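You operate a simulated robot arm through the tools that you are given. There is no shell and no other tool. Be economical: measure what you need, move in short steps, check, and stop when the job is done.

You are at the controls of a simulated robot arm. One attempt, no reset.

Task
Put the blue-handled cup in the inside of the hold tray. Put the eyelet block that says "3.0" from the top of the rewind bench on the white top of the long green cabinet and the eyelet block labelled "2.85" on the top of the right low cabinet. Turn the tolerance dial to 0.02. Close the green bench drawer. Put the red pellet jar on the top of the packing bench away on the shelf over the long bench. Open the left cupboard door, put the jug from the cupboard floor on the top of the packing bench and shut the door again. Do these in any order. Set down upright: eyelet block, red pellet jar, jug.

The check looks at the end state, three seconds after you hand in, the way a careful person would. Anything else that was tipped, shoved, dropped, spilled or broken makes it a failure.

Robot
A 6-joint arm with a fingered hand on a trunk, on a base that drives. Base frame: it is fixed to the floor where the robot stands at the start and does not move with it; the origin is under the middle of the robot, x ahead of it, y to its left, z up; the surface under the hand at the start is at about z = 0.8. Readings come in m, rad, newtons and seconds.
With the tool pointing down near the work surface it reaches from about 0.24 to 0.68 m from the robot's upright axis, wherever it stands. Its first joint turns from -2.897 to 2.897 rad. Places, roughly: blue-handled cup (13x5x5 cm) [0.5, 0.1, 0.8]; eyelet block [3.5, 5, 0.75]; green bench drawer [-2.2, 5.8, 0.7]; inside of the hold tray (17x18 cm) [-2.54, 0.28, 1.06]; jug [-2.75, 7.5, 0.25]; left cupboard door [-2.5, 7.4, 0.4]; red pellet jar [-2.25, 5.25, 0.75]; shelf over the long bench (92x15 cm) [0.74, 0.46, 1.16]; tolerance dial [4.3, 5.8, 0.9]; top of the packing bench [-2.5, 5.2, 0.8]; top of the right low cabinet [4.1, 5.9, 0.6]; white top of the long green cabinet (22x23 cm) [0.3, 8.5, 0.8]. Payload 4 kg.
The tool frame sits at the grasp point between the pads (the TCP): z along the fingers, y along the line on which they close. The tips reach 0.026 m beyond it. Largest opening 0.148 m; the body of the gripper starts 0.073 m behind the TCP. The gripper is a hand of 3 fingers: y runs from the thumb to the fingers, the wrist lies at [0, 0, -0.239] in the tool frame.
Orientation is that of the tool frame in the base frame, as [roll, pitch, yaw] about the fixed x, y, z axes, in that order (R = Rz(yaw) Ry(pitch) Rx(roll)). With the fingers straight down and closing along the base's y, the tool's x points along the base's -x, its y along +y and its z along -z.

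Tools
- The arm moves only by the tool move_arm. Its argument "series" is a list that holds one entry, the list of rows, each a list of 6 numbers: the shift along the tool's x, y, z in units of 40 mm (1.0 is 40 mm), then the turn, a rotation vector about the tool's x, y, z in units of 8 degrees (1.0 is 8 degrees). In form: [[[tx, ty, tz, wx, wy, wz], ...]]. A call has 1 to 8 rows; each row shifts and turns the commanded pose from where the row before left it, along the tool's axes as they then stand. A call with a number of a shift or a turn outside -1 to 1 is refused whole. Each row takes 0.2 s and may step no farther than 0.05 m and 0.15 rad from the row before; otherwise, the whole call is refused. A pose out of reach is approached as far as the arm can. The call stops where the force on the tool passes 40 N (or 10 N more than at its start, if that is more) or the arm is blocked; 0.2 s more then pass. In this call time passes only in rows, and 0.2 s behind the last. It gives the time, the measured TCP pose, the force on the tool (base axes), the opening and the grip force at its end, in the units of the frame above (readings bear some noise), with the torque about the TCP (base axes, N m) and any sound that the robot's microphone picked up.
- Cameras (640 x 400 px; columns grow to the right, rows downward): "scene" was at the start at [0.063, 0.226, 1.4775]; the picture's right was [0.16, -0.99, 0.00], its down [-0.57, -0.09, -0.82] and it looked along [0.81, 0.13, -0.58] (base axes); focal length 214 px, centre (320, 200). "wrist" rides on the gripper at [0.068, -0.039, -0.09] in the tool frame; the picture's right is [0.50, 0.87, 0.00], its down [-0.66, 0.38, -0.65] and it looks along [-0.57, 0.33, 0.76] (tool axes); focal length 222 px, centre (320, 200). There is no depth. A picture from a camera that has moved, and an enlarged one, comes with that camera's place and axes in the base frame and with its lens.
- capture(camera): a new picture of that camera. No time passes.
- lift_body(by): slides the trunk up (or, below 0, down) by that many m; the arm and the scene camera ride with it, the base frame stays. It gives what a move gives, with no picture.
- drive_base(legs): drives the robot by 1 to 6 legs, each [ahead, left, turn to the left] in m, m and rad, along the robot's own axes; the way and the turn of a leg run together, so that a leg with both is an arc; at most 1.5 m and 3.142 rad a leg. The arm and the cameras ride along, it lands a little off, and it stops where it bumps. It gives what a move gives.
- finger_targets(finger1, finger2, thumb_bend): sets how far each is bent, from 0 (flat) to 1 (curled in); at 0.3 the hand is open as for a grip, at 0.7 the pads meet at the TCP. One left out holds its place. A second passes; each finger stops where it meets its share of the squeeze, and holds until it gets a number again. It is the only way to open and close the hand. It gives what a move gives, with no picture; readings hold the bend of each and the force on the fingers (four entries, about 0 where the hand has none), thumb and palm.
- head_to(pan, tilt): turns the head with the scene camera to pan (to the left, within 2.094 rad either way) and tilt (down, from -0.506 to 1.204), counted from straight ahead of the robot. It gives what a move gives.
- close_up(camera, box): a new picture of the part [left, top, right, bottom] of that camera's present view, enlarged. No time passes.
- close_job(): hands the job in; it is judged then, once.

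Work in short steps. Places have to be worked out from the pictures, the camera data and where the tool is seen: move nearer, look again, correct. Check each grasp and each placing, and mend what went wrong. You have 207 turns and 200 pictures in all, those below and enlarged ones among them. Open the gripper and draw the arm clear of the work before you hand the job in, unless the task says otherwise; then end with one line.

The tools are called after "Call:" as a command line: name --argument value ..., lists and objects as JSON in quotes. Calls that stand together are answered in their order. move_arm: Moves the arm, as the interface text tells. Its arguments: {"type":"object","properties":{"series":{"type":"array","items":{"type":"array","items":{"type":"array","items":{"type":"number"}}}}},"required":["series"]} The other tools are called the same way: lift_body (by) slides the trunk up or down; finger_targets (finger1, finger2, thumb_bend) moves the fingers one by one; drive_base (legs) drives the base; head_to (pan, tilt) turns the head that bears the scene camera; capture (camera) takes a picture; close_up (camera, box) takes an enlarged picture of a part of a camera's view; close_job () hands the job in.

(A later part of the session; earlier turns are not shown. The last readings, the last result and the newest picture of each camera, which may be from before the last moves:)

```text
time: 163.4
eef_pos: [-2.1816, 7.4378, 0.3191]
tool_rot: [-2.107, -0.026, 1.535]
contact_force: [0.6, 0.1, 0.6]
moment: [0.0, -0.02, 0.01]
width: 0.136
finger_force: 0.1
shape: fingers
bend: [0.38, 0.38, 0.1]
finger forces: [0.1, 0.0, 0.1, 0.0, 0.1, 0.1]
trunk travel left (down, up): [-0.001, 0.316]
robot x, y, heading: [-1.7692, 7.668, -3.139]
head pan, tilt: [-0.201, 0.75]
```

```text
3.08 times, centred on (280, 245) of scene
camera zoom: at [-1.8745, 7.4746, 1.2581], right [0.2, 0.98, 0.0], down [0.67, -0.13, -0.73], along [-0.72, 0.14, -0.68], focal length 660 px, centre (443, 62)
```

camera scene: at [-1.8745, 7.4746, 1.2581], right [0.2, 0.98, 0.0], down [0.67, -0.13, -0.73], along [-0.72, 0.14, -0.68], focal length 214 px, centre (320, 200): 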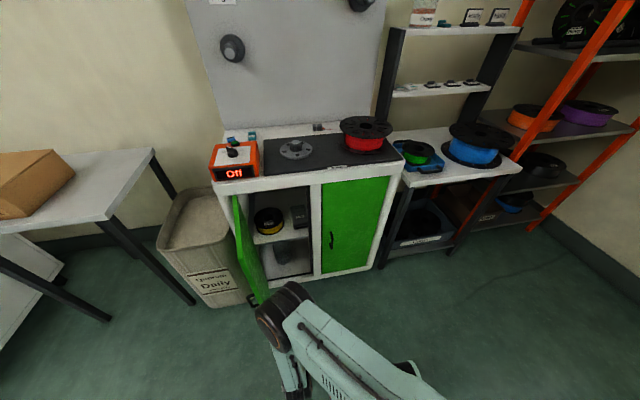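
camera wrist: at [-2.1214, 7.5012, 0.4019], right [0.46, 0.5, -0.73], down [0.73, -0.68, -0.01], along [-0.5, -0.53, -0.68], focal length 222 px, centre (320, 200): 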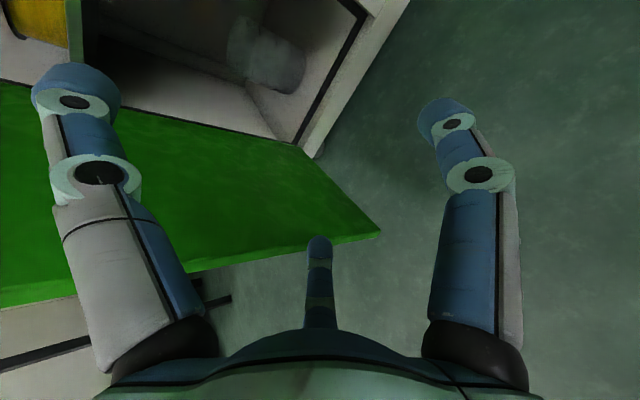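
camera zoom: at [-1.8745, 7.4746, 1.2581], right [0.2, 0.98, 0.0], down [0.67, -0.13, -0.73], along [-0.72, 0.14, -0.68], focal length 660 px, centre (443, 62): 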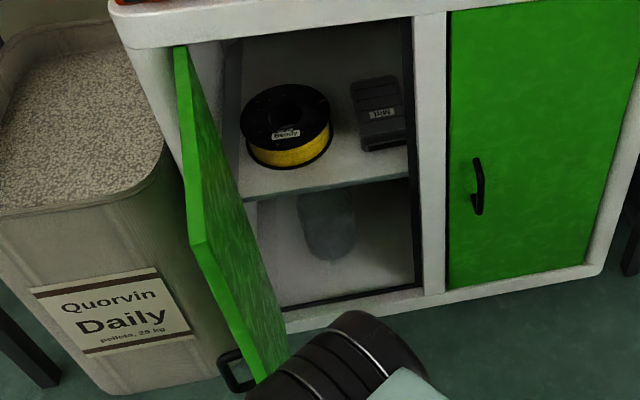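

The jug is a graduated cylinder at about (-2.61, 7.40), with its top at z≈0.22. I'm lowering the hand, then advancing into the opening.

Call:
move_arm --series '[[[0, 0.79, 0.47, 0, 0, 0], [0, 0.79, 0.47, 0, 0, 0], [0, 0.79, 0.47, 0, 0, 0], [0, -0.5, 0.86, 0, 0, 0], [0, -0.5, 0.86, 0, 0, 0]]]'

Call:
capture --camera "wrist"

Call:
capture --camera "scene"

```text
time: 164.6
eef_pos: [-2.2612, 7.4468, 0.2067]
tool_rot: [-2.106, -0.024, 1.533]
contact_force: [0.7, -0.1, 0.4]
moment: [-0.01, 0.0, 0.0]
width: 0.1359
finger_force: 0.2
shape: fingers
bend: [0.38, 0.38, 0.1]
finger forces: [0.1, 0.0, 0.0, 0.0, 0.0, 0.1]
trunk travel left (down, up): [-0.001, 0.316]
robot x, y, heading: [-1.7709, 7.6644, -3.136]
head pan, tilt: [-0.201, 0.75]
```

```text
132 pictures are left
camera wrist: at [-2.2021, 7.5088, 0.2882], right [0.46, 0.5, -0.73], down [0.73, -0.68, -0.01], along [-0.5, -0.53, -0.68], focal length 222 px, centre (320, 200)
```

wrist: 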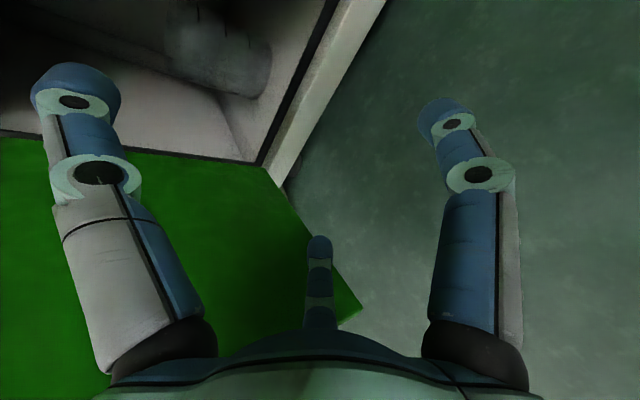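

```text
131 pictures are left
camera scene: at [-1.8745, 7.4746, 1.2581], right [0.2, 0.98, 0.0], down [0.67, -0.13, -0.73], along [-0.72, 0.14, -0.68], focal length 214 px, centre (320, 200)
```

scene: 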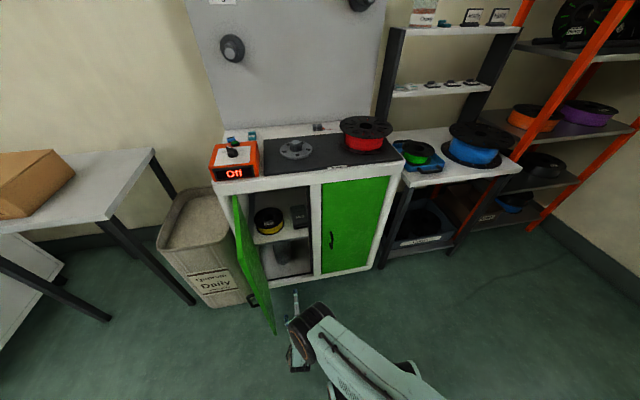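

I'm driving 15 cm further in; the left finger may touch the door gently.

Call:
drive_base --legs '[[0.15, 0, 0]]'

Call:
capture --camera "wrist"

```text
time: 166.0
eef_pos: [-2.4118, 7.445, 0.2077]
tool_rot: [-2.108, -0.025, 1.536]
contact_force: [0.6, 0.6, 0.8]
moment: [0.0, -0.01, 0.01]
width: 0.1357
finger_force: 0.2
shape: fingers
bend: [0.38, 0.38, 0.1]
finger forces: [0.0, 0.1, 0.0, 0.1, 0.1, 0.0]
trunk travel left (down, up): [-0.001, 0.316]
robot x, y, heading: [-1.9196, 7.6694, -3.136]
head pan, tilt: [-0.201, 0.75]
```

```text
130 pictures are left
camera wrist: at [-2.3511, 7.5066, 0.2884], right [0.46, 0.5, -0.73], down [0.73, -0.68, -0.01], along [-0.5, -0.53, -0.68], focal length 222 px, centre (320, 200)
```

wrist: 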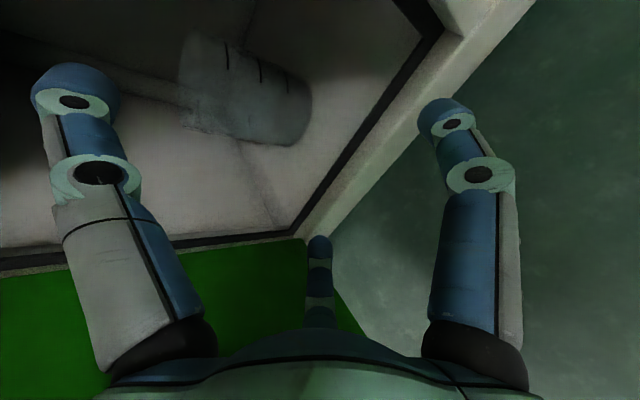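

The jug centre is refined to (-2.614, 7.401) with its top at ≈0.23. I'm opening the two fingers slightly more, shifting left 4.5 cm and driving in.

Call:
finger_targets --finger1 0.35 --finger2 0.35

Call:
move_arm --series '[[[-0.56, 0.13, 0.08, 0, 0, 0], [-0.56, 0.13, 0.08, 0, 0, 0]]]'

Call:
drive_base --legs '[[0.1, 0, 0]]'

Call:
capture --camera "wrist"

Call:
capture --camera "scene"

```text
time: 167.0
eef_pos: [-2.4116, 7.4427, 0.2073]
tool_rot: [-2.108, -0.023, 1.537]
contact_force: [-0.1, -0.2, -0.9]
moment: [-0.01, -0.02, 0.01]
width: 0.1397
finger_force: 0.1
shape: fingers
bend: [0.35, 0.35, 0.1]
finger forces: [0.0, 0.0, 0.0, 0.0, 0.0, 0.1]
trunk travel left (down, up): [-0.001, 0.316]
robot x, y, heading: [-1.9194, 7.6644, -3.138]
head pan, tilt: [-0.201, 0.75]
```

```text
time: 167.6
eef_pos: [-2.4102, 7.3993, 0.1941]
tool_rot: [-2.105, -0.024, 1.539]
contact_force: [0.0, 0.1, -0.3]
moment: [-0.01, 0.03, 0.05]
width: 0.1398
finger_force: 0.0
shape: fingers
bend: [0.35, 0.35, 0.1]
finger forces: [0.0, 0.0, 0.0, 0.1, 0.1, 0.1]
trunk travel left (down, up): [-0.001, 0.316]
robot x, y, heading: [-1.9191, 7.668, -3.136]
head pan, tilt: [-0.201, 0.75]
```

```text
time: 168.7
eef_pos: [-2.5092, 7.4009, 0.1943]
tool_rot: [-2.106, -0.025, 1.537]
contact_force: [0.5, 0.0, -0.6]
moment: [0.01, 0.0, 0.0]
width: 0.1396
finger_force: 0.0
shape: fingers
bend: [0.35, 0.35, 0.1]
finger forces: [0.1, 0.0, 0.1, 0.0, 0.0, 0.0]
trunk travel left (down, up): [-0.001, 0.316]
robot x, y, heading: [-2.0155, 7.6648, -3.136]
head pan, tilt: [-0.201, 0.75]
```

```text
129 pictures are left
camera wrist: at [-2.449, 7.4626, 0.2757], right [0.46, 0.5, -0.73], down [0.73, -0.68, -0.01], along [-0.5, -0.53, -0.68], focal length 222 px, centre (320, 200)
```

wrist: 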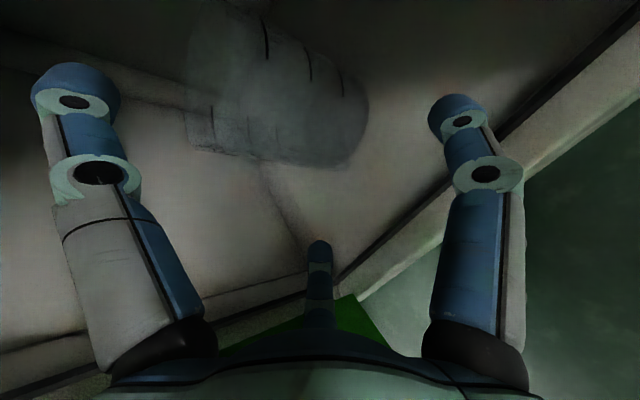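

```text
128 pictures are left
camera scene: at [-2.1215, 7.473, 1.2581], right [0.19, 0.98, 0.0], down [0.67, -0.13, -0.73], along [-0.72, 0.14, -0.68], focal length 214 px, centre (320, 200)
```

scene: 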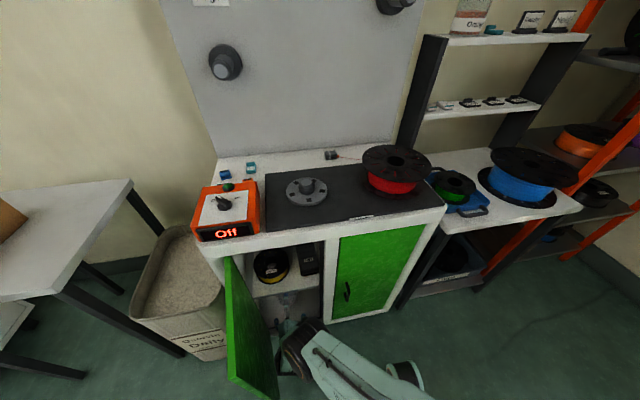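

The jug lies straight ahead between the two lower fingers, with the thumb above. I'm advancing the last 10 cm.

Call:
move_arm --series '[[[-0.02, -0.45, 0.75, 0, 0, 0], [-0.02, -0.45, 0.75, 0, 0, 0], [-0.02, -0.45, 0.75, 0, 0, 0]]]'

Call:
capture --camera "wrist"

```text
time: 169.5
eef_pos: [-2.6148, 7.4018, 0.1957]
tool_rot: [-2.107, -0.026, 1.539]
contact_force: [-0.4, -0.8, -0.5]
moment: [0.01, -0.01, 0.0]
width: 0.1397
finger_force: 0.2
shape: fingers
bend: [0.35, 0.35, 0.1]
finger forces: [0.1, 0.0, 0.0, 0.0, 0.0, 0.0]
trunk travel left (down, up): [-0.001, 0.316]
robot x, y, heading: [-2.0174, 7.6639, -3.132]
head pan, tilt: [-0.201, 0.75]
```

```text
127 pictures are left
camera wrist: at [-2.5552, 7.4643, 0.2765], right [0.46, 0.5, -0.73], down [0.73, -0.68, -0.01], along [-0.5, -0.53, -0.68], focal length 222 px, centre (320, 200)
```

wrist: 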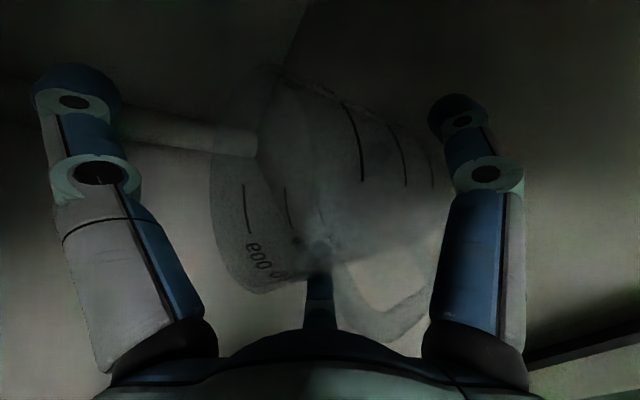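

Call:
close_up --camera "wrist" --box '[190, 60, 510, 360]'

Call:
close_up --camera "scene" --box '[240, 260, 340, 360]'

```text
1.33 times, centred on (350, 210) of wrist
camera zoom: at [-2.5552, 7.4643, 0.2765], right [0.46, 0.5, -0.73], down [0.73, -0.68, -0.01], along [-0.5, -0.53, -0.68], focal length 296 px, centre (280, 187)
```

zoom: 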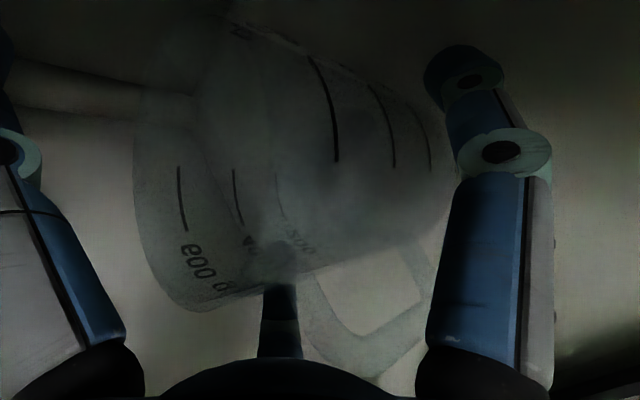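

```text
4.00 times, centred on (290, 310) of scene
camera zoom: at [-2.1213, 7.473, 1.2582], right [0.19, 0.98, 0.0], down [0.67, -0.13, -0.73], along [-0.72, 0.14, -0.68], focal length 858 px, centre (440, -240)
```

zoom: 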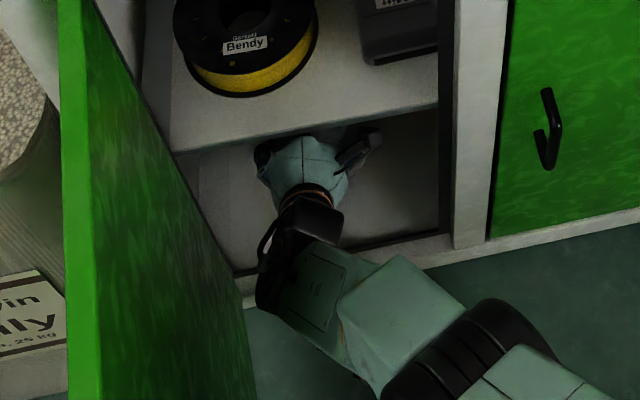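

The jug is inside the grasp. A translucent handle shows at its front-left. I'm closing the two side fingers gently.

Call:
finger_targets --finger1 0.42 --finger2 0.42

Call:
close_up --camera "wrist" --box '[190, 60, 510, 360]'

```text
time: 170.5
eef_pos: [-2.6155, 7.4019, 0.1947]
tool_rot: [-2.107, -0.024, 1.537]
contact_force: [0.2, 0.0, -0.1]
moment: [0.02, -0.03, 0.0]
width: 0.1321
finger_force: 1.5
shape: fingers
bend: [0.4, 0.4, 0.1]
finger forces: [1.3, 1.1, 0.0, 0.0, 0.0, 0.0]
trunk travel left (down, up): [-0.001, 0.316]
robot x, y, heading: [-2.019, 7.6664, -3.136]
head pan, tilt: [-0.201, 0.75]
```

```text
1.33 times, centred on (350, 210) of wrist
camera zoom: at [-2.5555, 7.4643, 0.2768], right [0.46, 0.5, -0.73], down [0.73, -0.68, -0.01], along [-0.5, -0.53, -0.68], focal length 296 px, centre (280, 187)
```

zoom: 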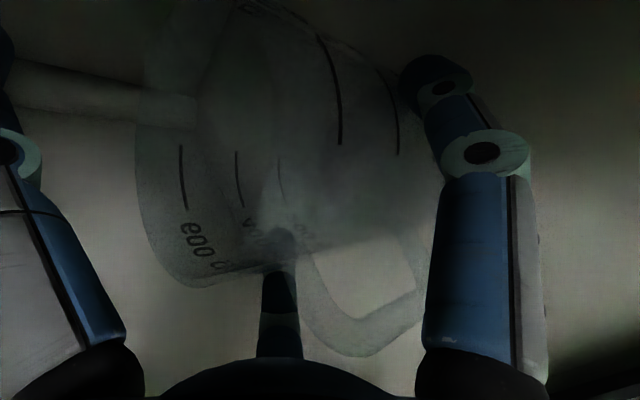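

Both fingers made contact symmetrically. I'm squeezing firmly.

Call:
finger_targets --finger1 0.6 --finger2 0.6

Call:
close_up --camera "wrist" --box '[190, 60, 510, 360]'

```text
time: 171.5
eef_pos: [-2.6145, 7.4022, 0.1952]
tool_rot: [-2.108, -0.025, 1.537]
contact_force: [0.1, -0.1, -1.7]
moment: [0.01, -0.05, 0.0]
width: 0.1252
finger_force: 8.1
shape: fingers
bend: [0.44, 0.43, 0.1]
finger forces: [7.7, 8.1, 0.0, 0.0, 0.0, 0.0]
trunk travel left (down, up): [-0.001, 0.316]
robot x, y, heading: [-2.0189, 7.664, -3.132]
head pan, tilt: [-0.201, 0.75]
```

```text
1.33 times, centred on (350, 210) of wrist
camera zoom: at [-2.5555, 7.4643, 0.2768], right [0.46, 0.5, -0.73], down [0.73, -0.68, -0.01], along [-0.5, -0.53, -0.68], focal length 296 px, centre (280, 187)
```

zoom: 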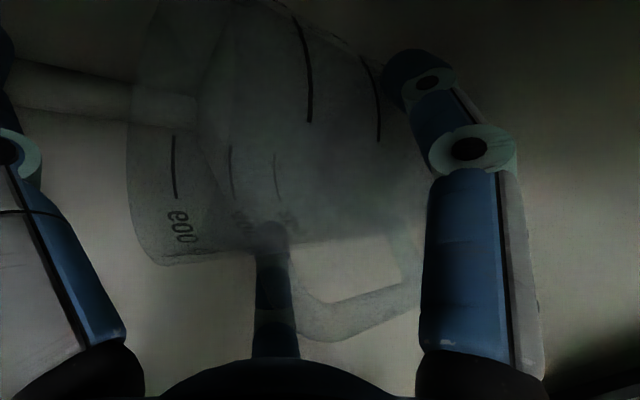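

The squeeze is edging the jug forward, so the contact is ahead of its widest line. I'm opening, advancing 3.5 cm, and closing again.

Call:
finger_targets --finger1 0.35 --finger2 0.35

Call:
capture --camera "wrist"

```text
time: 172.5
eef_pos: [-2.6151, 7.4023, 0.1956]
tool_rot: [-2.105, -0.023, 1.538]
contact_force: [-0.4, 0.5, 1.5]
moment: [-0.01, 0.02, -0.01]
width: 0.1397
finger_force: 0.0
shape: fingers
bend: [0.35, 0.35, 0.1]
finger forces: [0.0, 0.1, 0.0, 0.1, 0.0, 0.0]
trunk travel left (down, up): [-0.001, 0.316]
robot x, y, heading: [-2.0173, 7.6627, -3.13]
head pan, tilt: [-0.201, 0.75]
```

```text
122 pictures are left
camera wrist: at [-2.5555, 7.4643, 0.2768], right [0.46, 0.5, -0.73], down [0.73, -0.68, -0.01], along [-0.5, -0.53, -0.68], focal length 222 px, centre (320, 200)
```

wrist: 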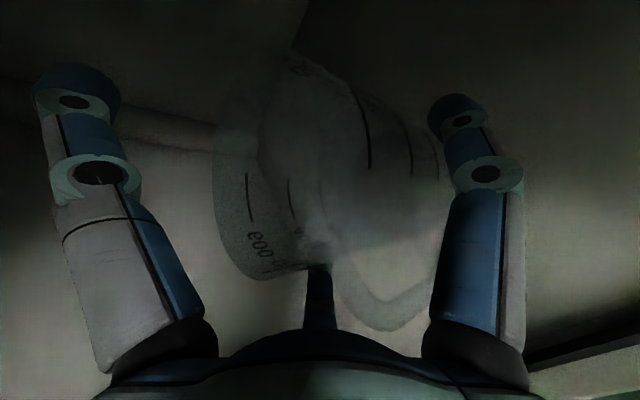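

The jug axis is now around (-2.63, 7.41). I'm advancing 3 cm and shifting right slightly before closing again.

Call:
move_arm --series '[[[0.15, -0.25, 0.42, 0, 0, 0], [0.1, -0.25, 0.42, 0, 0, 0]]]'

Call:
finger_targets --finger1 0.43 --finger2 0.43

Call:
capture --camera "wrist"

```text
time: 173.1
eef_pos: [-2.6404, 7.4175, 0.206]
tool_rot: [-2.106, -0.024, 1.539]
contact_force: [0.4, -0.8, -0.8]
moment: [-0.02, 0.02, -0.03]
width: 0.1395
finger_force: 0.1
shape: fingers
bend: [0.35, 0.34, 0.1]
finger forces: [0.0, 0.3, 0.0, 0.0, 0.1, 0.0]
out of reach, approached as far as the arm can: row 1, 2
trunk travel left (down, up): [-0.001, 0.316]
robot x, y, heading: [-2.0161, 7.6666, -3.134]
head pan, tilt: [-0.201, 0.75]
```

```text
time: 174.1
eef_pos: [-2.6407, 7.4191, 0.2069]
tool_rot: [-2.106, -0.024, 1.539]
contact_force: [-1.0, 0.1, 0.2]
moment: [0.0, 0.05, 0.01]
width: 0.1328
finger_force: 2.6
shape: fingers
bend: [0.39, 0.39, 0.1]
finger forces: [3.4, 3.4, 0.0, 0.1, 0.0, 0.1]
trunk travel left (down, up): [-0.001, 0.316]
robot x, y, heading: [-2.0149, 7.6659, -3.134]
head pan, tilt: [-0.201, 0.75]
```

```text
121 pictures are left
camera wrist: at [-2.5807, 7.481, 0.2875], right [0.46, 0.5, -0.73], down [0.73, -0.68, -0.01], along [-0.5, -0.53, -0.68], focal length 222 px, centre (320, 200)
```

wrist: 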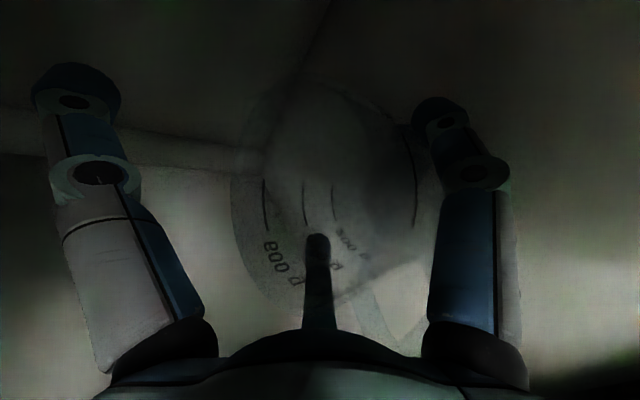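

Contact is now nearer the widest part. I'm squeezing and checking whether the jug stays put.

Call:
finger_targets --finger1 0.6 --finger2 0.6

Call:
capture --camera "wrist"

```text
time: 175.1
eef_pos: [-2.6402, 7.4179, 0.2065]
tool_rot: [-2.106, -0.025, 1.538]
contact_force: [-0.2, 0.4, -1.9]
moment: [0.02, 0.01, 0.04]
width: 0.128
finger_force: 8.7
shape: fingers
bend: [0.41, 0.41, 0.1]
finger forces: [9.2, 9.3, 0.0, 0.0, 0.0, 0.0]
trunk travel left (down, up): [-0.001, 0.316]
robot x, y, heading: [-2.0192, 7.6666, -3.129]
head pan, tilt: [-0.201, 0.75]
```

```text
120 pictures are left
camera wrist: at [-2.5807, 7.481, 0.2875], right [0.46, 0.5, -0.73], down [0.73, -0.68, -0.01], along [-0.5, -0.53, -0.68], focal length 222 px, centre (320, 200)
```

wrist: 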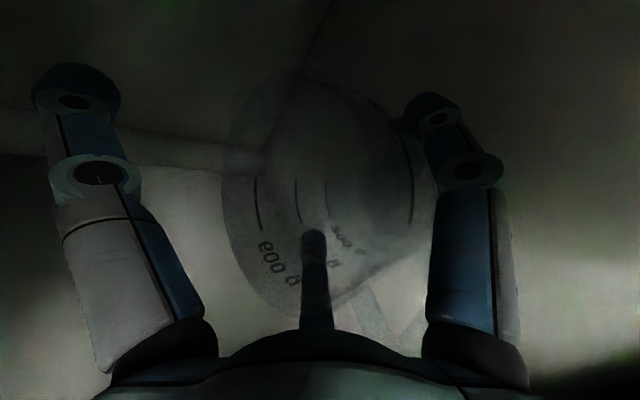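

The jug is held firmly at about 9 N per finger. I'm lifting 1.5 cm and checking before backing out.

Call:
move_arm --series '[[[0, -0.16, -0.1, 0, 0, 0], [0, -0.16, -0.1, 0, 0, 0]]]'

Call:
drive_base --legs '[[-0.12, -0.005, 0]]'

Call:
capture --camera "wrist"

Call:
close_up --camera "scene" --box '[230, 220, 390, 380]'

```text
time: 175.7
eef_pos: [-2.6391, 7.4169, 0.22]
tool_rot: [-2.106, -0.027, 1.538]
contact_force: [0.0, 0.2, -0.8]
moment: [-0.02, -0.04, 0.01]
width: 0.1283
finger_force: 9.3
shape: fingers
bend: [0.41, 0.41, 0.1]
finger forces: [9.2, 9.3, 0.0, 0.1, 0.0, 0.0]
trunk travel left (down, up): [-0.001, 0.316]
robot x, y, heading: [-2.0195, 7.6664, -3.134]
head pan, tilt: [-0.201, 0.75]
```

```text
time: 177.0
eef_pos: [-2.5176, 7.4217, 0.2194]
tool_rot: [-2.108, -0.024, 1.537]
contact_force: [0.4, 1.0, -1.2]
moment: [-0.04, 0.02, 0.03]
width: 0.128
finger_force: 9.2
shape: fingers
bend: [0.41, 0.41, 0.1]
finger forces: [9.3, 9.2, 0.1, 0.0, 0.1, 0.0]
trunk travel left (down, up): [-0.001, 0.316]
robot x, y, heading: [-1.8962, 7.6683, -3.136]
head pan, tilt: [-0.201, 0.75]
```

```text
119 pictures are left
camera wrist: at [-2.4583, 7.4848, 0.3011], right [0.46, 0.5, -0.73], down [0.73, -0.68, -0.01], along [-0.5, -0.53, -0.68], focal length 222 px, centre (320, 200)
```

wrist: 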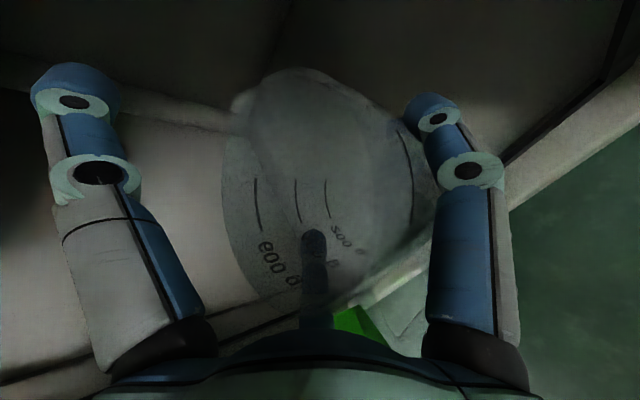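

```text
2.50 times, centred on (310, 300) of scene
camera zoom: at [-2.0006, 7.4786, 1.2581], right [0.19, 0.98, 0.0], down [0.67, -0.13, -0.73], along [-0.72, 0.14, -0.68], focal length 536 px, centre (345, -50)
```

zoom: 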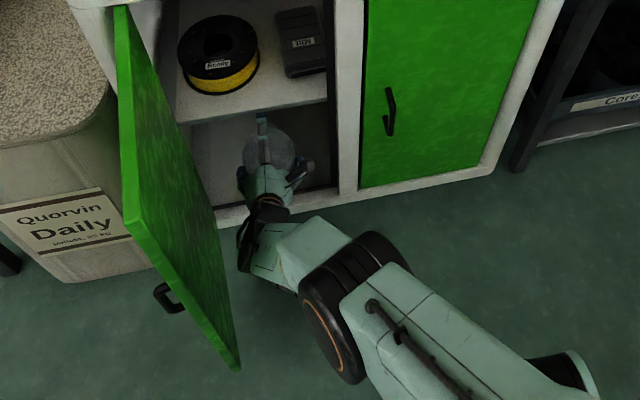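

The jug is held upright and moving with the hand. I'm backing out further, drifting right to clear the door.

Call:
drive_base --legs '[[-0.1, -0.01, 0], [-0.12, -0.06, 0], [-0.4, -0.05, 0]]'

Call:
capture --camera "wrist"

Call:
capture --camera "scene"

```text
time: 181.1
eef_pos: [-1.9048, 7.5442, 0.2199]
tool_rot: [-2.106, -0.025, 1.538]
contact_force: [0.3, -0.1, -1.9]
moment: [-0.01, 0.03, -0.01]
width: 0.1278
finger_force: 9.1
shape: fingers
bend: [0.41, 0.41, 0.1]
finger forces: [9.1, 9.3, 0.0, 0.1, 0.0, 0.1]
trunk travel left (down, up): [-0.001, 0.316]
robot x, y, heading: [-1.2841, 7.7917, -3.129]
head pan, tilt: [-0.201, 0.75]
```

```text
117 pictures are left
camera wrist: at [-1.8459, 7.6069, 0.3011], right [0.46, 0.5, -0.73], down [0.73, -0.68, -0.01], along [-0.5, -0.53, -0.68], focal length 222 px, centre (320, 200)
```

wrist: 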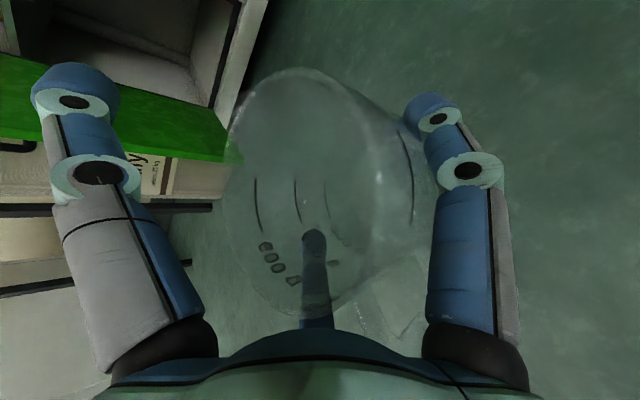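

```text
116 pictures are left
camera scene: at [-1.3882, 7.601, 1.2581], right [0.19, 0.98, 0.0], down [0.67, -0.13, -0.73], along [-0.72, 0.14, -0.68], focal length 214 px, centre (320, 200)
```

scene: 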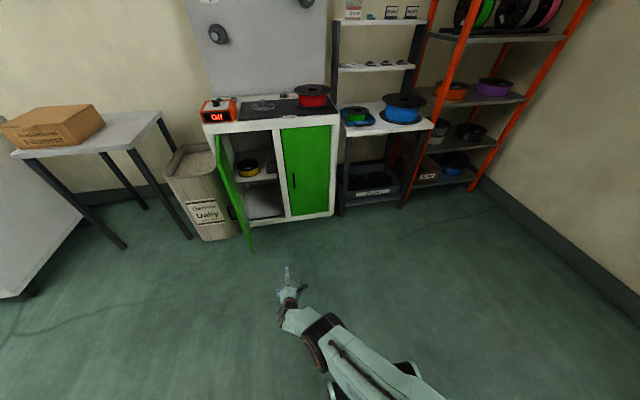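

The jug is clear of the cupboard. I'm raising it and driving to the packing bench.

Call:
lift_body --by 0.3

Call:
move_arm --series '[[[0, -0.8, -0.45, 0, 0, 0], [0, -0.86, -0.5, 0, 0, 0], [0, -0.86, -0.5, 0, 0, 0], [0, -0.86, -0.5, 0, 0, 0], [0, -0.86, -0.5, 0, 0, 0], [0, -0.86, -0.5, 0, 0, 0], [0, -0.86, -0.5, 0, 0, 0], [0, -0.86, -0.5, 0, 0, 0]]]'

Call:
drive_base --legs '[[-0.1, 1.1, 0], [0, 1.0, 0]]'

Call:
head_to --pan 0.1 --tilt 0.65

Call:
capture --camera "scene"

```text
time: 184.1
eef_pos: [-1.9049, 7.5448, 0.5193]
tool_rot: [-2.106, -0.025, 1.538]
contact_force: [0.6, -0.9, -1.5]
moment: [0.0, 0.0, 0.0]
width: 0.1278
finger_force: 9.2
shape: fingers
bend: [0.41, 0.41, 0.1]
finger forces: [9.3, 9.4, 0.0, 0.1, 0.0, 0.0]
trunk travel left (down, up): [-0.301, 0.016]
robot x, y, heading: [-1.286, 7.7973, -3.135]
head pan, tilt: [-0.201, 0.75]
```

```text
time: 185.9
eef_pos: [-1.9096, 7.5362, 0.8342]
tool_rot: [-2.108, -0.024, 1.538]
contact_force: [0.3, -0.2, -1.1]
moment: [-0.01, 0.0, -0.01]
width: 0.1273
finger_force: 9.0
shape: fingers
bend: [0.41, 0.41, 0.1]
finger forces: [9.0, 9.2, 0.0, 0.1, 0.0, 0.0]
trunk travel left (down, up): [-0.301, 0.016]
robot x, y, heading: [-1.283, 7.7937, -3.136]
head pan, tilt: [-0.201, 0.75]
```

```text
time: 204.6
eef_pos: [-1.7741, 5.4209, 0.8339]
tool_rot: [-2.106, -0.025, 1.545]
contact_force: [0.0, -0.1, -1.4]
moment: [0.04, 0.05, 0.03]
width: 0.1274
finger_force: 8.9
shape: fingers
bend: [0.41, 0.41, 0.1]
finger forces: [9.0, 9.1, 0.0, 0.1, 0.0, 0.0]
trunk travel left (down, up): [-0.301, 0.016]
robot x, y, heading: [-1.1506, 5.6832, -3.128]
head pan, tilt: [-0.201, 0.75]
```

```text
time: 205.4
eef_pos: [-1.7742, 5.4201, 0.8336]
tool_rot: [-2.107, -0.025, 1.546]
contact_force: [0.1, -0.7, -2.3]
moment: [0.02, 0.02, 0.0]
width: 0.1274
finger_force: 8.9
shape: fingers
bend: [0.41, 0.41, 0.1]
finger forces: [9.1, 9.1, 0.0, 0.0, 0.1, 0.1]
trunk travel left (down, up): [-0.301, 0.016]
robot x, y, heading: [-1.1501, 5.6821, -3.126]
head pan, tilt: [0.099, 0.649]
```

```text
115 pictures are left
camera scene: at [-1.2031, 5.4657, 1.5711], right [-0.11, 0.99, 0.0], down [0.6, 0.07, -0.8], along [-0.79, -0.09, -0.6], focal length 214 px, centre (320, 200)
```

scene: 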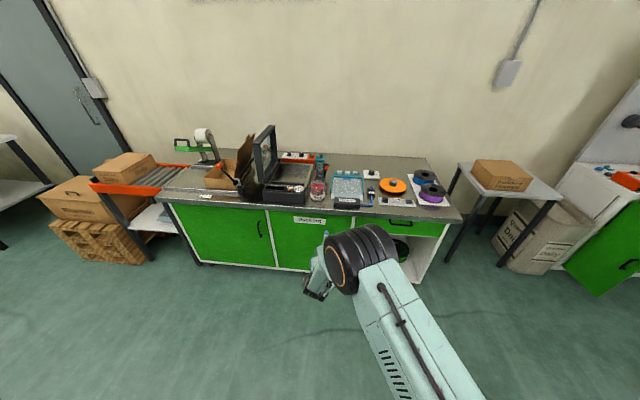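

Call:
close_up --camera "scene" --box '[160, 120, 320, 220]'

Call:
close_up --camera "scene" --box '[300, 130, 460, 230]'

```text
4.00 times, centred on (240, 170) of scene
camera zoom: at [-1.2031, 5.4657, 1.5711], right [-0.11, 0.99, 0.0], down [0.6, 0.07, -0.8], along [-0.79, -0.09, -0.6], focal length 858 px, centre (640, 320)
```

zoom: 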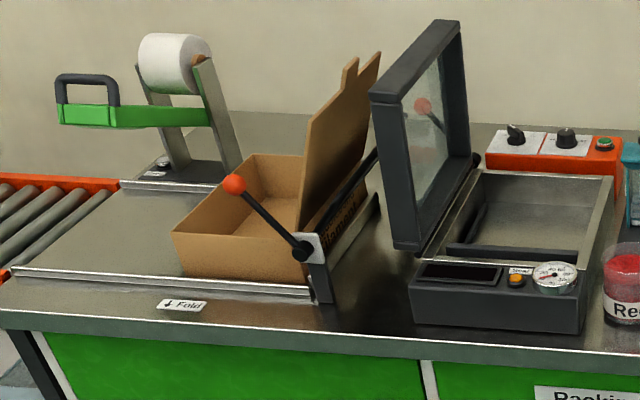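

```text
4.00 times, centred on (380, 180) of scene
camera zoom: at [-1.2031, 5.4657, 1.5711], right [-0.11, 0.99, 0.0], down [0.6, 0.07, -0.8], along [-0.79, -0.09, -0.6], focal length 858 px, centre (80, 280)
```

zoom: 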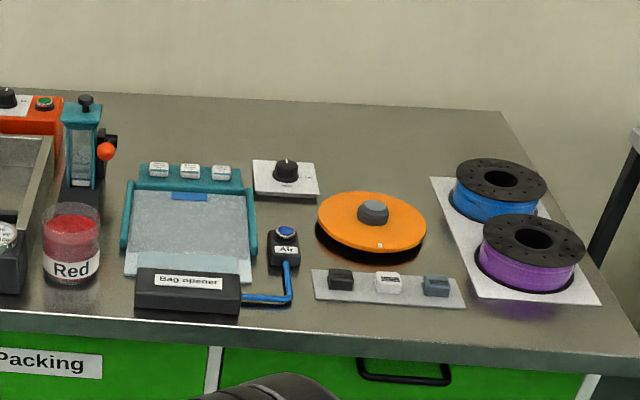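

Free space exists behind the orange disc, around (-2.62, 5.84). I'll raise the jug above everything and approach there.

Call:
move_arm --series '[[[0, -0.86, -0.5, 0, 0, 0], [0, -0.86, -0.5, 0, 0, 0], [0, -0.86, -0.5, 0, 0, 0], [0, -0.86, -0.5, 0, 0, 0], [0, -0.86, -0.5, 0, 0, 0], [0, -0.86, -0.5, 0, 0, 0], [0, -0.86, -0.5, 0, 0, 0]]]'

Call:
drive_base --legs '[[0, -0.41, -0.015], [0.5, 0, 0]]'

Call:
head_to --pan -0.1 --tilt 0.7

Call:
capture --camera "scene"

Call:
capture --camera "wrist"

```text
time: 207.0
eef_pos: [-1.7756, 5.414, 1.1107]
tool_rot: [-2.106, -0.028, 1.546]
contact_force: [-0.3, -0.4, -1.1]
moment: [0.01, -0.02, 0.0]
width: 0.1275
finger_force: 9.4
shape: fingers
bend: [0.42, 0.41, 0.1]
finger forces: [9.2, 9.1, 0.0, 0.0, 0.0, 0.1]
trunk travel left (down, up): [-0.301, 0.016]
robot x, y, heading: [-1.1496, 5.6823, -3.129]
head pan, tilt: [0.099, 0.649]
```

```text
time: 213.7
eef_pos: [-2.2641, 5.8424, 1.1124]
tool_rot: [-2.107, -0.025, 1.526]
contact_force: [0.5, 0.6, -1.2]
moment: [0.0, 0.01, 0.0]
width: 0.1277
finger_force: 9.0
shape: fingers
bend: [0.42, 0.41, 0.1]
finger forces: [9.2, 9.1, 0.1, 0.0, 0.1, 0.1]
trunk travel left (down, up): [-0.301, 0.016]
robot x, y, heading: [-1.6328, 6.1006, 3.138]
head pan, tilt: [0.099, 0.649]
```

```text
time: 214.4
eef_pos: [-2.2648, 5.844, 1.1101]
tool_rot: [-2.106, -0.023, 1.525]
contact_force: [-1.1, -0.5, -1.9]
moment: [0.02, 0.03, -0.03]
width: 0.1274
finger_force: 8.9
shape: fingers
bend: [0.42, 0.41, 0.1]
finger forces: [9.1, 9.0, 0.0, 0.1, 0.0, 0.0]
trunk travel left (down, up): [-0.301, 0.016]
robot x, y, heading: [-1.6305, 6.0994, 3.132]
head pan, tilt: [-0.099, 0.7]
```

```text
112 pictures are left
camera scene: at [-1.6886, 5.9009, 1.5668], right [0.1, 0.99, 0.0], down [0.64, -0.07, -0.77], along [-0.76, 0.08, -0.64], focal length 214 px, centre (320, 200)
```

scene: 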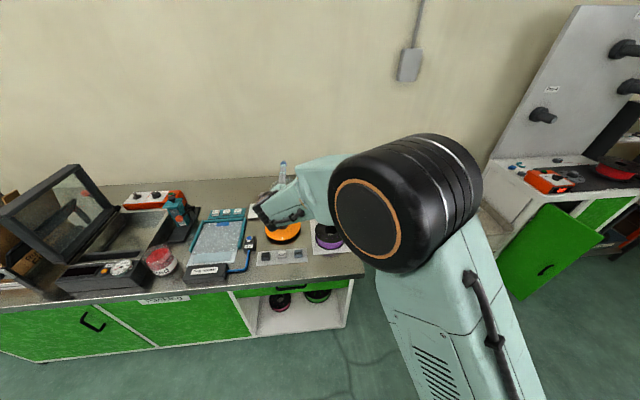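

```text
111 pictures are left
camera wrist: at [-2.2041, 5.9047, 1.1924], right [0.46, 0.5, -0.73], down [0.72, -0.69, -0.01], along [-0.51, -0.53, -0.68], focal length 222 px, centre (320, 200)
```

wrist: 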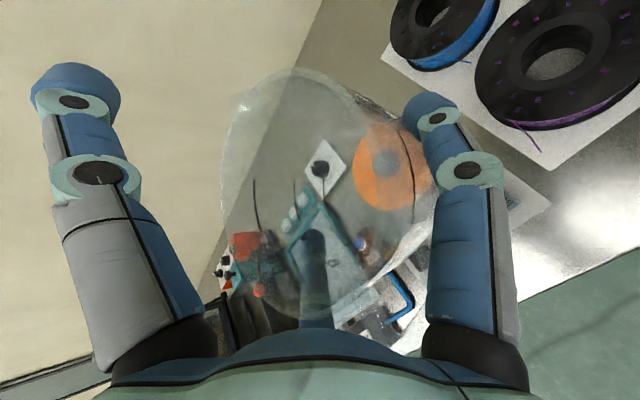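

The free patch centre is at about (-2.64, 5.84). I'm driving 24 cm nearer, then extending the arm over it.

Call:
drive_base --legs '[[0.24, 0, 0]]'

Call:
move_arm --series '[[[0, -0.45, 0.75, 0, 0, 0], [0, -0.45, 0.75, 0, 0, 0], [0, -0.45, 0.75, 0, 0, 0], [0, -0.45, 0.75, 0, 0, 0]]]'

Call:
head_to --pan 0 --tilt 0.5

Call:
capture --camera "scene"

Call:
capture --camera "wrist"

```text
time: 216.2
eef_pos: [-2.5041, 5.8419, 1.1113]
tool_rot: [-2.109, -0.024, 1.53]
contact_force: [0.7, 0.3, -0.8]
moment: [0.0, 0.01, 0.02]
width: 0.1273
finger_force: 8.8
shape: fingers
bend: [0.42, 0.41, 0.1]
finger forces: [9.0, 9.1, 0.0, 0.1, 0.1, 0.0]
trunk travel left (down, up): [-0.301, 0.016]
robot x, y, heading: [-1.875, 6.1029, 3.138]
head pan, tilt: [-0.099, 0.7]
```

```text
time: 217.2
eef_pos: [-2.6483, 5.8496, 1.1137]
tool_rot: [-2.106, -0.025, 1.527]
contact_force: [0.5, 0.3, -1.5]
moment: [-0.01, -0.01, -0.01]
width: 0.1275
finger_force: 8.8
shape: fingers
bend: [0.42, 0.41, 0.1]
finger forces: [9.1, 9.1, 0.0, 0.1, 0.0, 0.0]
trunk travel left (down, up): [-0.301, 0.016]
robot x, y, heading: [-1.8704, 6.1008, 3.136]
head pan, tilt: [-0.099, 0.7]
```

```text
time: 217.9
eef_pos: [-2.6461, 5.8487, 1.1142]
tool_rot: [-2.108, -0.024, 1.528]
contact_force: [0.9, 0.5, -2.3]
moment: [0.0, -0.02, -0.03]
width: 0.1274
finger_force: 8.8
shape: fingers
bend: [0.42, 0.41, 0.1]
finger forces: [9.1, 9.1, 0.0, 0.1, 0.0, 0.1]
trunk travel left (down, up): [-0.301, 0.016]
robot x, y, heading: [-1.8691, 6.1023, 3.142]
head pan, tilt: [0.0, 0.499]
```

```text
110 pictures are left
camera scene: at [-1.9345, 5.8934, 1.5845], right [0.0, 1.0, 0.0], down [0.48, 0.0, -0.88], along [-0.88, 0.0, -0.48], focal length 214 px, centre (320, 200)
```

scene: 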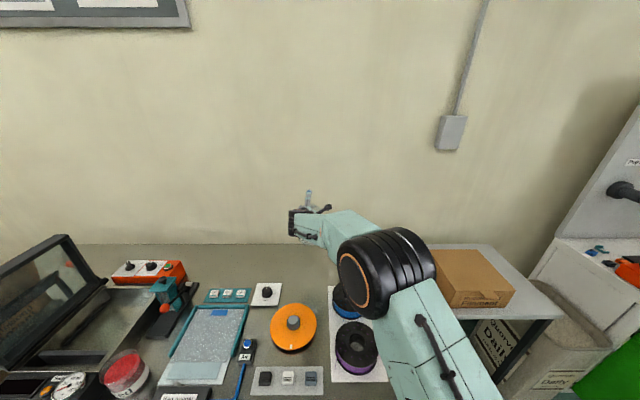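

```text
109 pictures are left
camera wrist: at [-2.5856, 5.9116, 1.1949], right [0.46, 0.5, -0.73], down [0.73, -0.69, -0.01], along [-0.51, -0.53, -0.68], focal length 222 px, centre (320, 200)
```

wrist: 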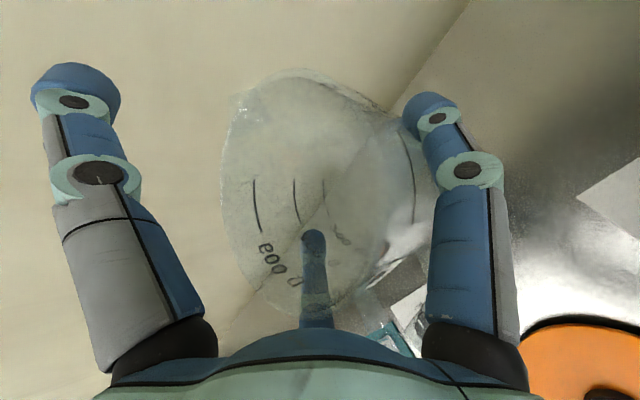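

The jug is above the free patch between the knob plate and the spool mat. I'm descending most of the way.

Call:
move_arm --series '[[[0, 0.86, 0.51, 0, 0, 0], [0, 0.86, 0.51, 0, 0, 0], [0, 0.86, 0.51, 0, 0, 0], [0, 0.86, 0.51, 0, 0, 0], [0, 0.3, 0.18, 0, 0, 0]]]'

Call:
close_up --camera "scene" --box '[240, 200, 400, 340]'

Call:
capture --camera "wrist"

```text
time: 219.1
eef_pos: [-2.6433, 5.8533, 0.9393]
tool_rot: [-2.107, -0.025, 1.529]
contact_force: [-0.7, -0.7, -0.7]
moment: [0.01, 0.0, -0.02]
width: 0.1272
finger_force: 9.7
shape: fingers
bend: [0.42, 0.41, 0.1]
finger forces: [9.1, 9.0, 0.0, 0.0, 0.1, 0.0]
trunk travel left (down, up): [-0.301, 0.016]
robot x, y, heading: [-1.8739, 6.0978, 3.135]
head pan, tilt: [0.0, 0.499]
```

```text
2.86 times, centred on (320, 270) of scene
camera zoom: at [-1.9346, 5.8933, 1.5845], right [0.0, 1.0, 0.0], down [0.48, 0.0, -0.88], along [-0.88, 0.0, -0.48], focal length 613 px, centre (320, 0)
```

zoom: 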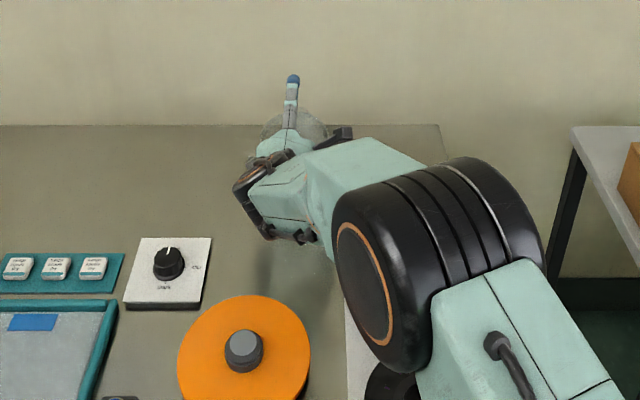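

```text
107 pictures are left
camera wrist: at [-2.5835, 5.9143, 1.019], right [0.46, 0.5, -0.73], down [0.73, -0.69, -0.01], along [-0.51, -0.53, -0.68], focal length 222 px, centre (320, 200)
```

wrist: 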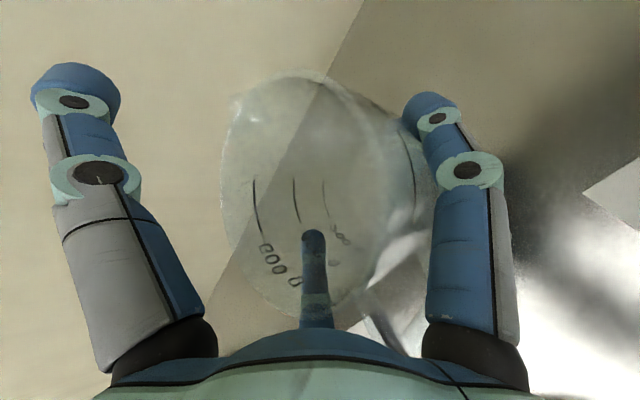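

Arm links look well above the bench. I'm descending in small steps until contact.

Call:
move_arm --series '[[[0, 0.26, 0.15, 0, 0, 0], [0, 0.26, 0.15, 0, 0, 0], [0, 0.13, 0.08, 0, 0, 0]]]'

```text
time: 219.9
eef_pos: [-2.6445, 5.8535, 0.909]
tool_rot: [-2.105, -0.026, 1.528]
contact_force: [-0.5, -0.4, -0.7]
moment: [0.06, 0.0, 0.0]
width: 0.1272
finger_force: 9.0
shape: fingers
bend: [0.42, 0.41, 0.1]
finger forces: [9.1, 9.2, 0.0, 0.0, 0.0, 0.0]
trunk travel left (down, up): [-0.301, 0.016]
robot x, y, heading: [-1.8727, 6.1024, 3.14]
head pan, tilt: [0.0, 0.499]
```

Call:
move_arm --series '[[[0, 0.13, 0.08, 0, 0, 0], [0, 0.1, 0.06, 0, 0, 0], [0, 0.1, 0.06, 0, 0, 0]]]'

Call:
capture --camera "wrist"

```text
time: 220.7
eef_pos: [-2.6436, 5.8542, 0.8949]
tool_rot: [-2.103, -0.025, 1.528]
contact_force: [4.2, -1.4, 13.1]
moment: [0.0, -0.03, -0.05]
width: 0.1208
finger_force: 9.6
shape: fingers
bend: [0.43, 0.43, 0.1]
finger forces: [9.4, 9.7, 0.0, 0.1, 0.0, 0.0]
trunk travel left (down, up): [-0.301, 0.016]
robot x, y, heading: [-1.872, 6.1024, 3.137]
head pan, tilt: [0.0, 0.499]
```

```text
106 pictures are left
camera wrist: at [-2.5834, 5.9158, 0.9762], right [0.46, 0.5, -0.73], down [0.73, -0.69, -0.01], along [-0.51, -0.53, -0.68], focal length 222 px, centre (320, 200)
```

wrist: 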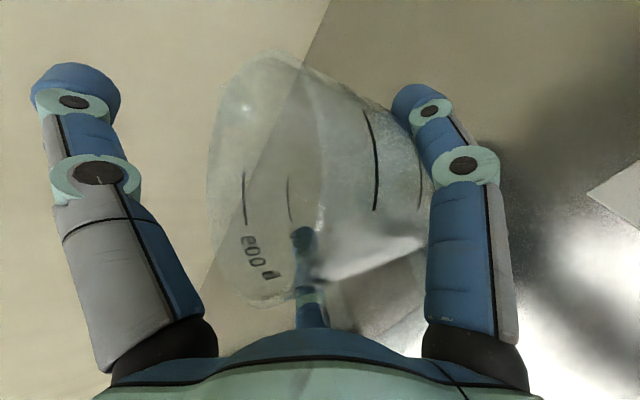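

The jug is down, with a 13 N push. I'm easing up a few millimetres to relieve it before releasing.

Call:
move_arm --series '[[[0, -0.1, -0.06, 0, 0, 0]]]'

Call:
capture --camera "wrist"

Call:
head_to --pan 0.25 --tilt 0.6

Call:
capture --camera "scene"

```text
time: 221.1
eef_pos: [-2.6431, 5.8537, 0.8966]
tool_rot: [-2.107, -0.026, 1.529]
contact_force: [-1.2, -0.5, 3.5]
moment: [0.01, 0.08, 0.0]
width: 0.1222
finger_force: 10.0
shape: fingers
bend: [0.43, 0.43, 0.1]
finger forces: [9.7, 10.5, 0.1, 0.0, 0.0, 0.1]
trunk travel left (down, up): [-0.301, 0.016]
robot x, y, heading: [-1.875, 6.0987, 3.142]
head pan, tilt: [0.0, 0.499]
```

```text
105 pictures are left
camera wrist: at [-2.5833, 5.916, 0.9787], right [0.46, 0.5, -0.73], down [0.73, -0.69, -0.01], along [-0.51, -0.53, -0.68], focal length 222 px, centre (320, 200)
```

wrist: 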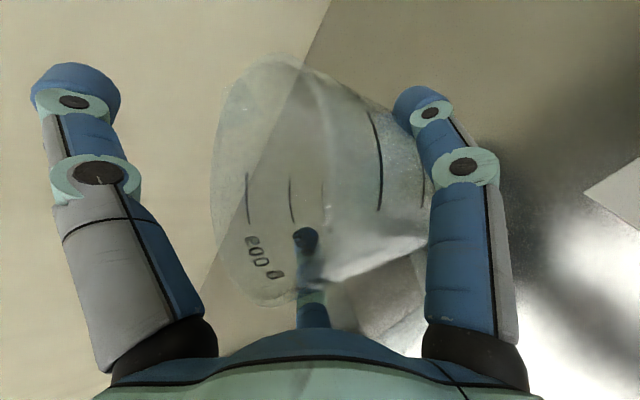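

```text
time: 221.9
eef_pos: [-2.6444, 5.8538, 0.8983]
tool_rot: [-2.107, -0.024, 1.529]
contact_force: [-0.4, -0.4, 2.4]
moment: [0.0, 0.06, 0.02]
width: 0.1228
finger_force: 10.7
shape: fingers
bend: [0.43, 0.43, 0.1]
finger forces: [10.1, 10.5, 0.1, 0.0, 0.0, 0.1]
trunk travel left (down, up): [-0.301, 0.016]
robot x, y, heading: [-1.873, 6.1035, 3.14]
head pan, tilt: [0.25, 0.6]
```

```text
104 pictures are left
camera scene: at [-1.9288, 5.8717, 1.5755], right [-0.24, 0.97, 0.0], down [0.55, 0.14, -0.83], along [-0.8, -0.2, -0.56], focal length 214 px, centre (320, 200)
```

scene: 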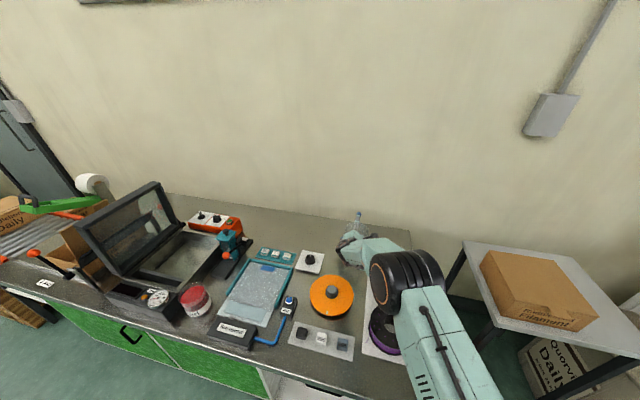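

The jug's weight is now on the bench. I'm releasing gradually.

Call:
finger_targets --finger1 0.39 --finger2 0.39

Call:
finger_targets --finger1 0.33 --finger2 0.33

Call:
capture --camera "wrist"

```text
time: 222.9
eef_pos: [-2.6436, 5.8542, 0.8971]
tool_rot: [-2.107, -0.025, 1.528]
contact_force: [-0.2, 0.0, 0.0]
moment: [-0.01, 0.03, 0.0]
width: 0.1341
finger_force: 1.2
shape: fingers
bend: [0.39, 0.39, 0.1]
finger forces: [0.5, 0.8, 0.0, 0.0, 0.0, 0.0]
trunk travel left (down, up): [-0.301, 0.016]
robot x, y, heading: [-1.8739, 6.1026, 3.137]
head pan, tilt: [0.25, 0.6]
```

```text
time: 223.9
eef_pos: [-2.6442, 5.8538, 0.8974]
tool_rot: [-2.107, -0.024, 1.529]
contact_force: [0.2, 0.4, -0.4]
moment: [-0.01, 0.01, -0.02]
width: 0.1424
finger_force: 0.1
shape: fingers
bend: [0.33, 0.33, 0.1]
finger forces: [0.0, 0.1, 0.0, 0.1, 0.0, 0.0]
trunk travel left (down, up): [-0.301, 0.016]
robot x, y, heading: [-1.871, 6.1033, 3.139]
head pan, tilt: [0.25, 0.6]
```

```text
103 pictures are left
camera wrist: at [-2.5835, 5.9158, 0.9793], right [0.46, 0.5, -0.73], down [0.73, -0.69, -0.01], along [-0.51, -0.53, -0.68], focal length 222 px, centre (320, 200)
```

wrist: 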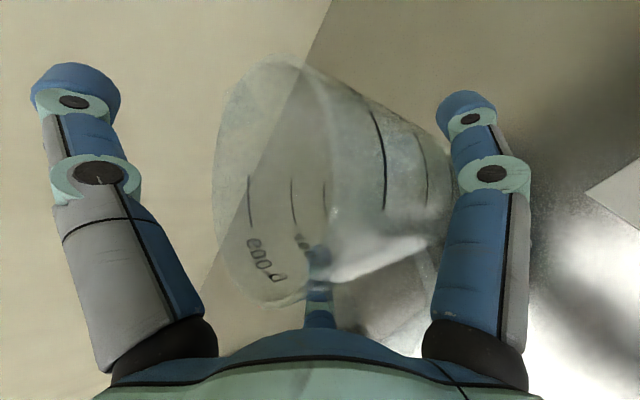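

Released and upright. I'm withdrawing horizontally, the reverse of the entry motion.

Call:
move_arm --series '[[[0, 0.25, -0.42, 0, 0, 0], [0, 0.38, -0.645, 0, 0, 0], [0, 0.38, -0.645, 0, 0, 0]]]'

Call:
capture --camera "wrist"

```text
time: 224.7
eef_pos: [-2.5635, 5.8529, 0.8967]
tool_rot: [-2.107, -0.024, 1.53]
contact_force: [0.2, -0.2, -0.6]
moment: [-0.01, 0.0, 0.0]
width: 0.1426
finger_force: 0.0
shape: fingers
bend: [0.33, 0.33, 0.1]
finger forces: [0.0, 0.1, 0.0, 0.0, 0.0, 0.1]
trunk travel left (down, up): [-0.301, 0.016]
robot x, y, heading: [-1.874, 6.1014, 3.138]
head pan, tilt: [0.25, 0.6]
```

```text
102 pictures are left
camera wrist: at [-2.503, 5.9148, 0.9787], right [0.46, 0.5, -0.73], down [0.73, -0.69, -0.01], along [-0.51, -0.53, -0.68], focal length 222 px, centre (320, 200)
```

wrist: 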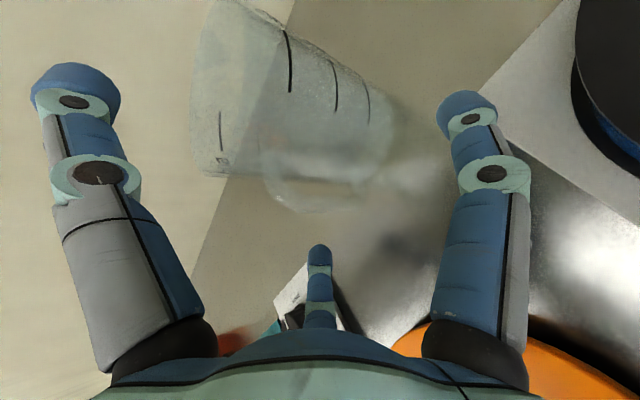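

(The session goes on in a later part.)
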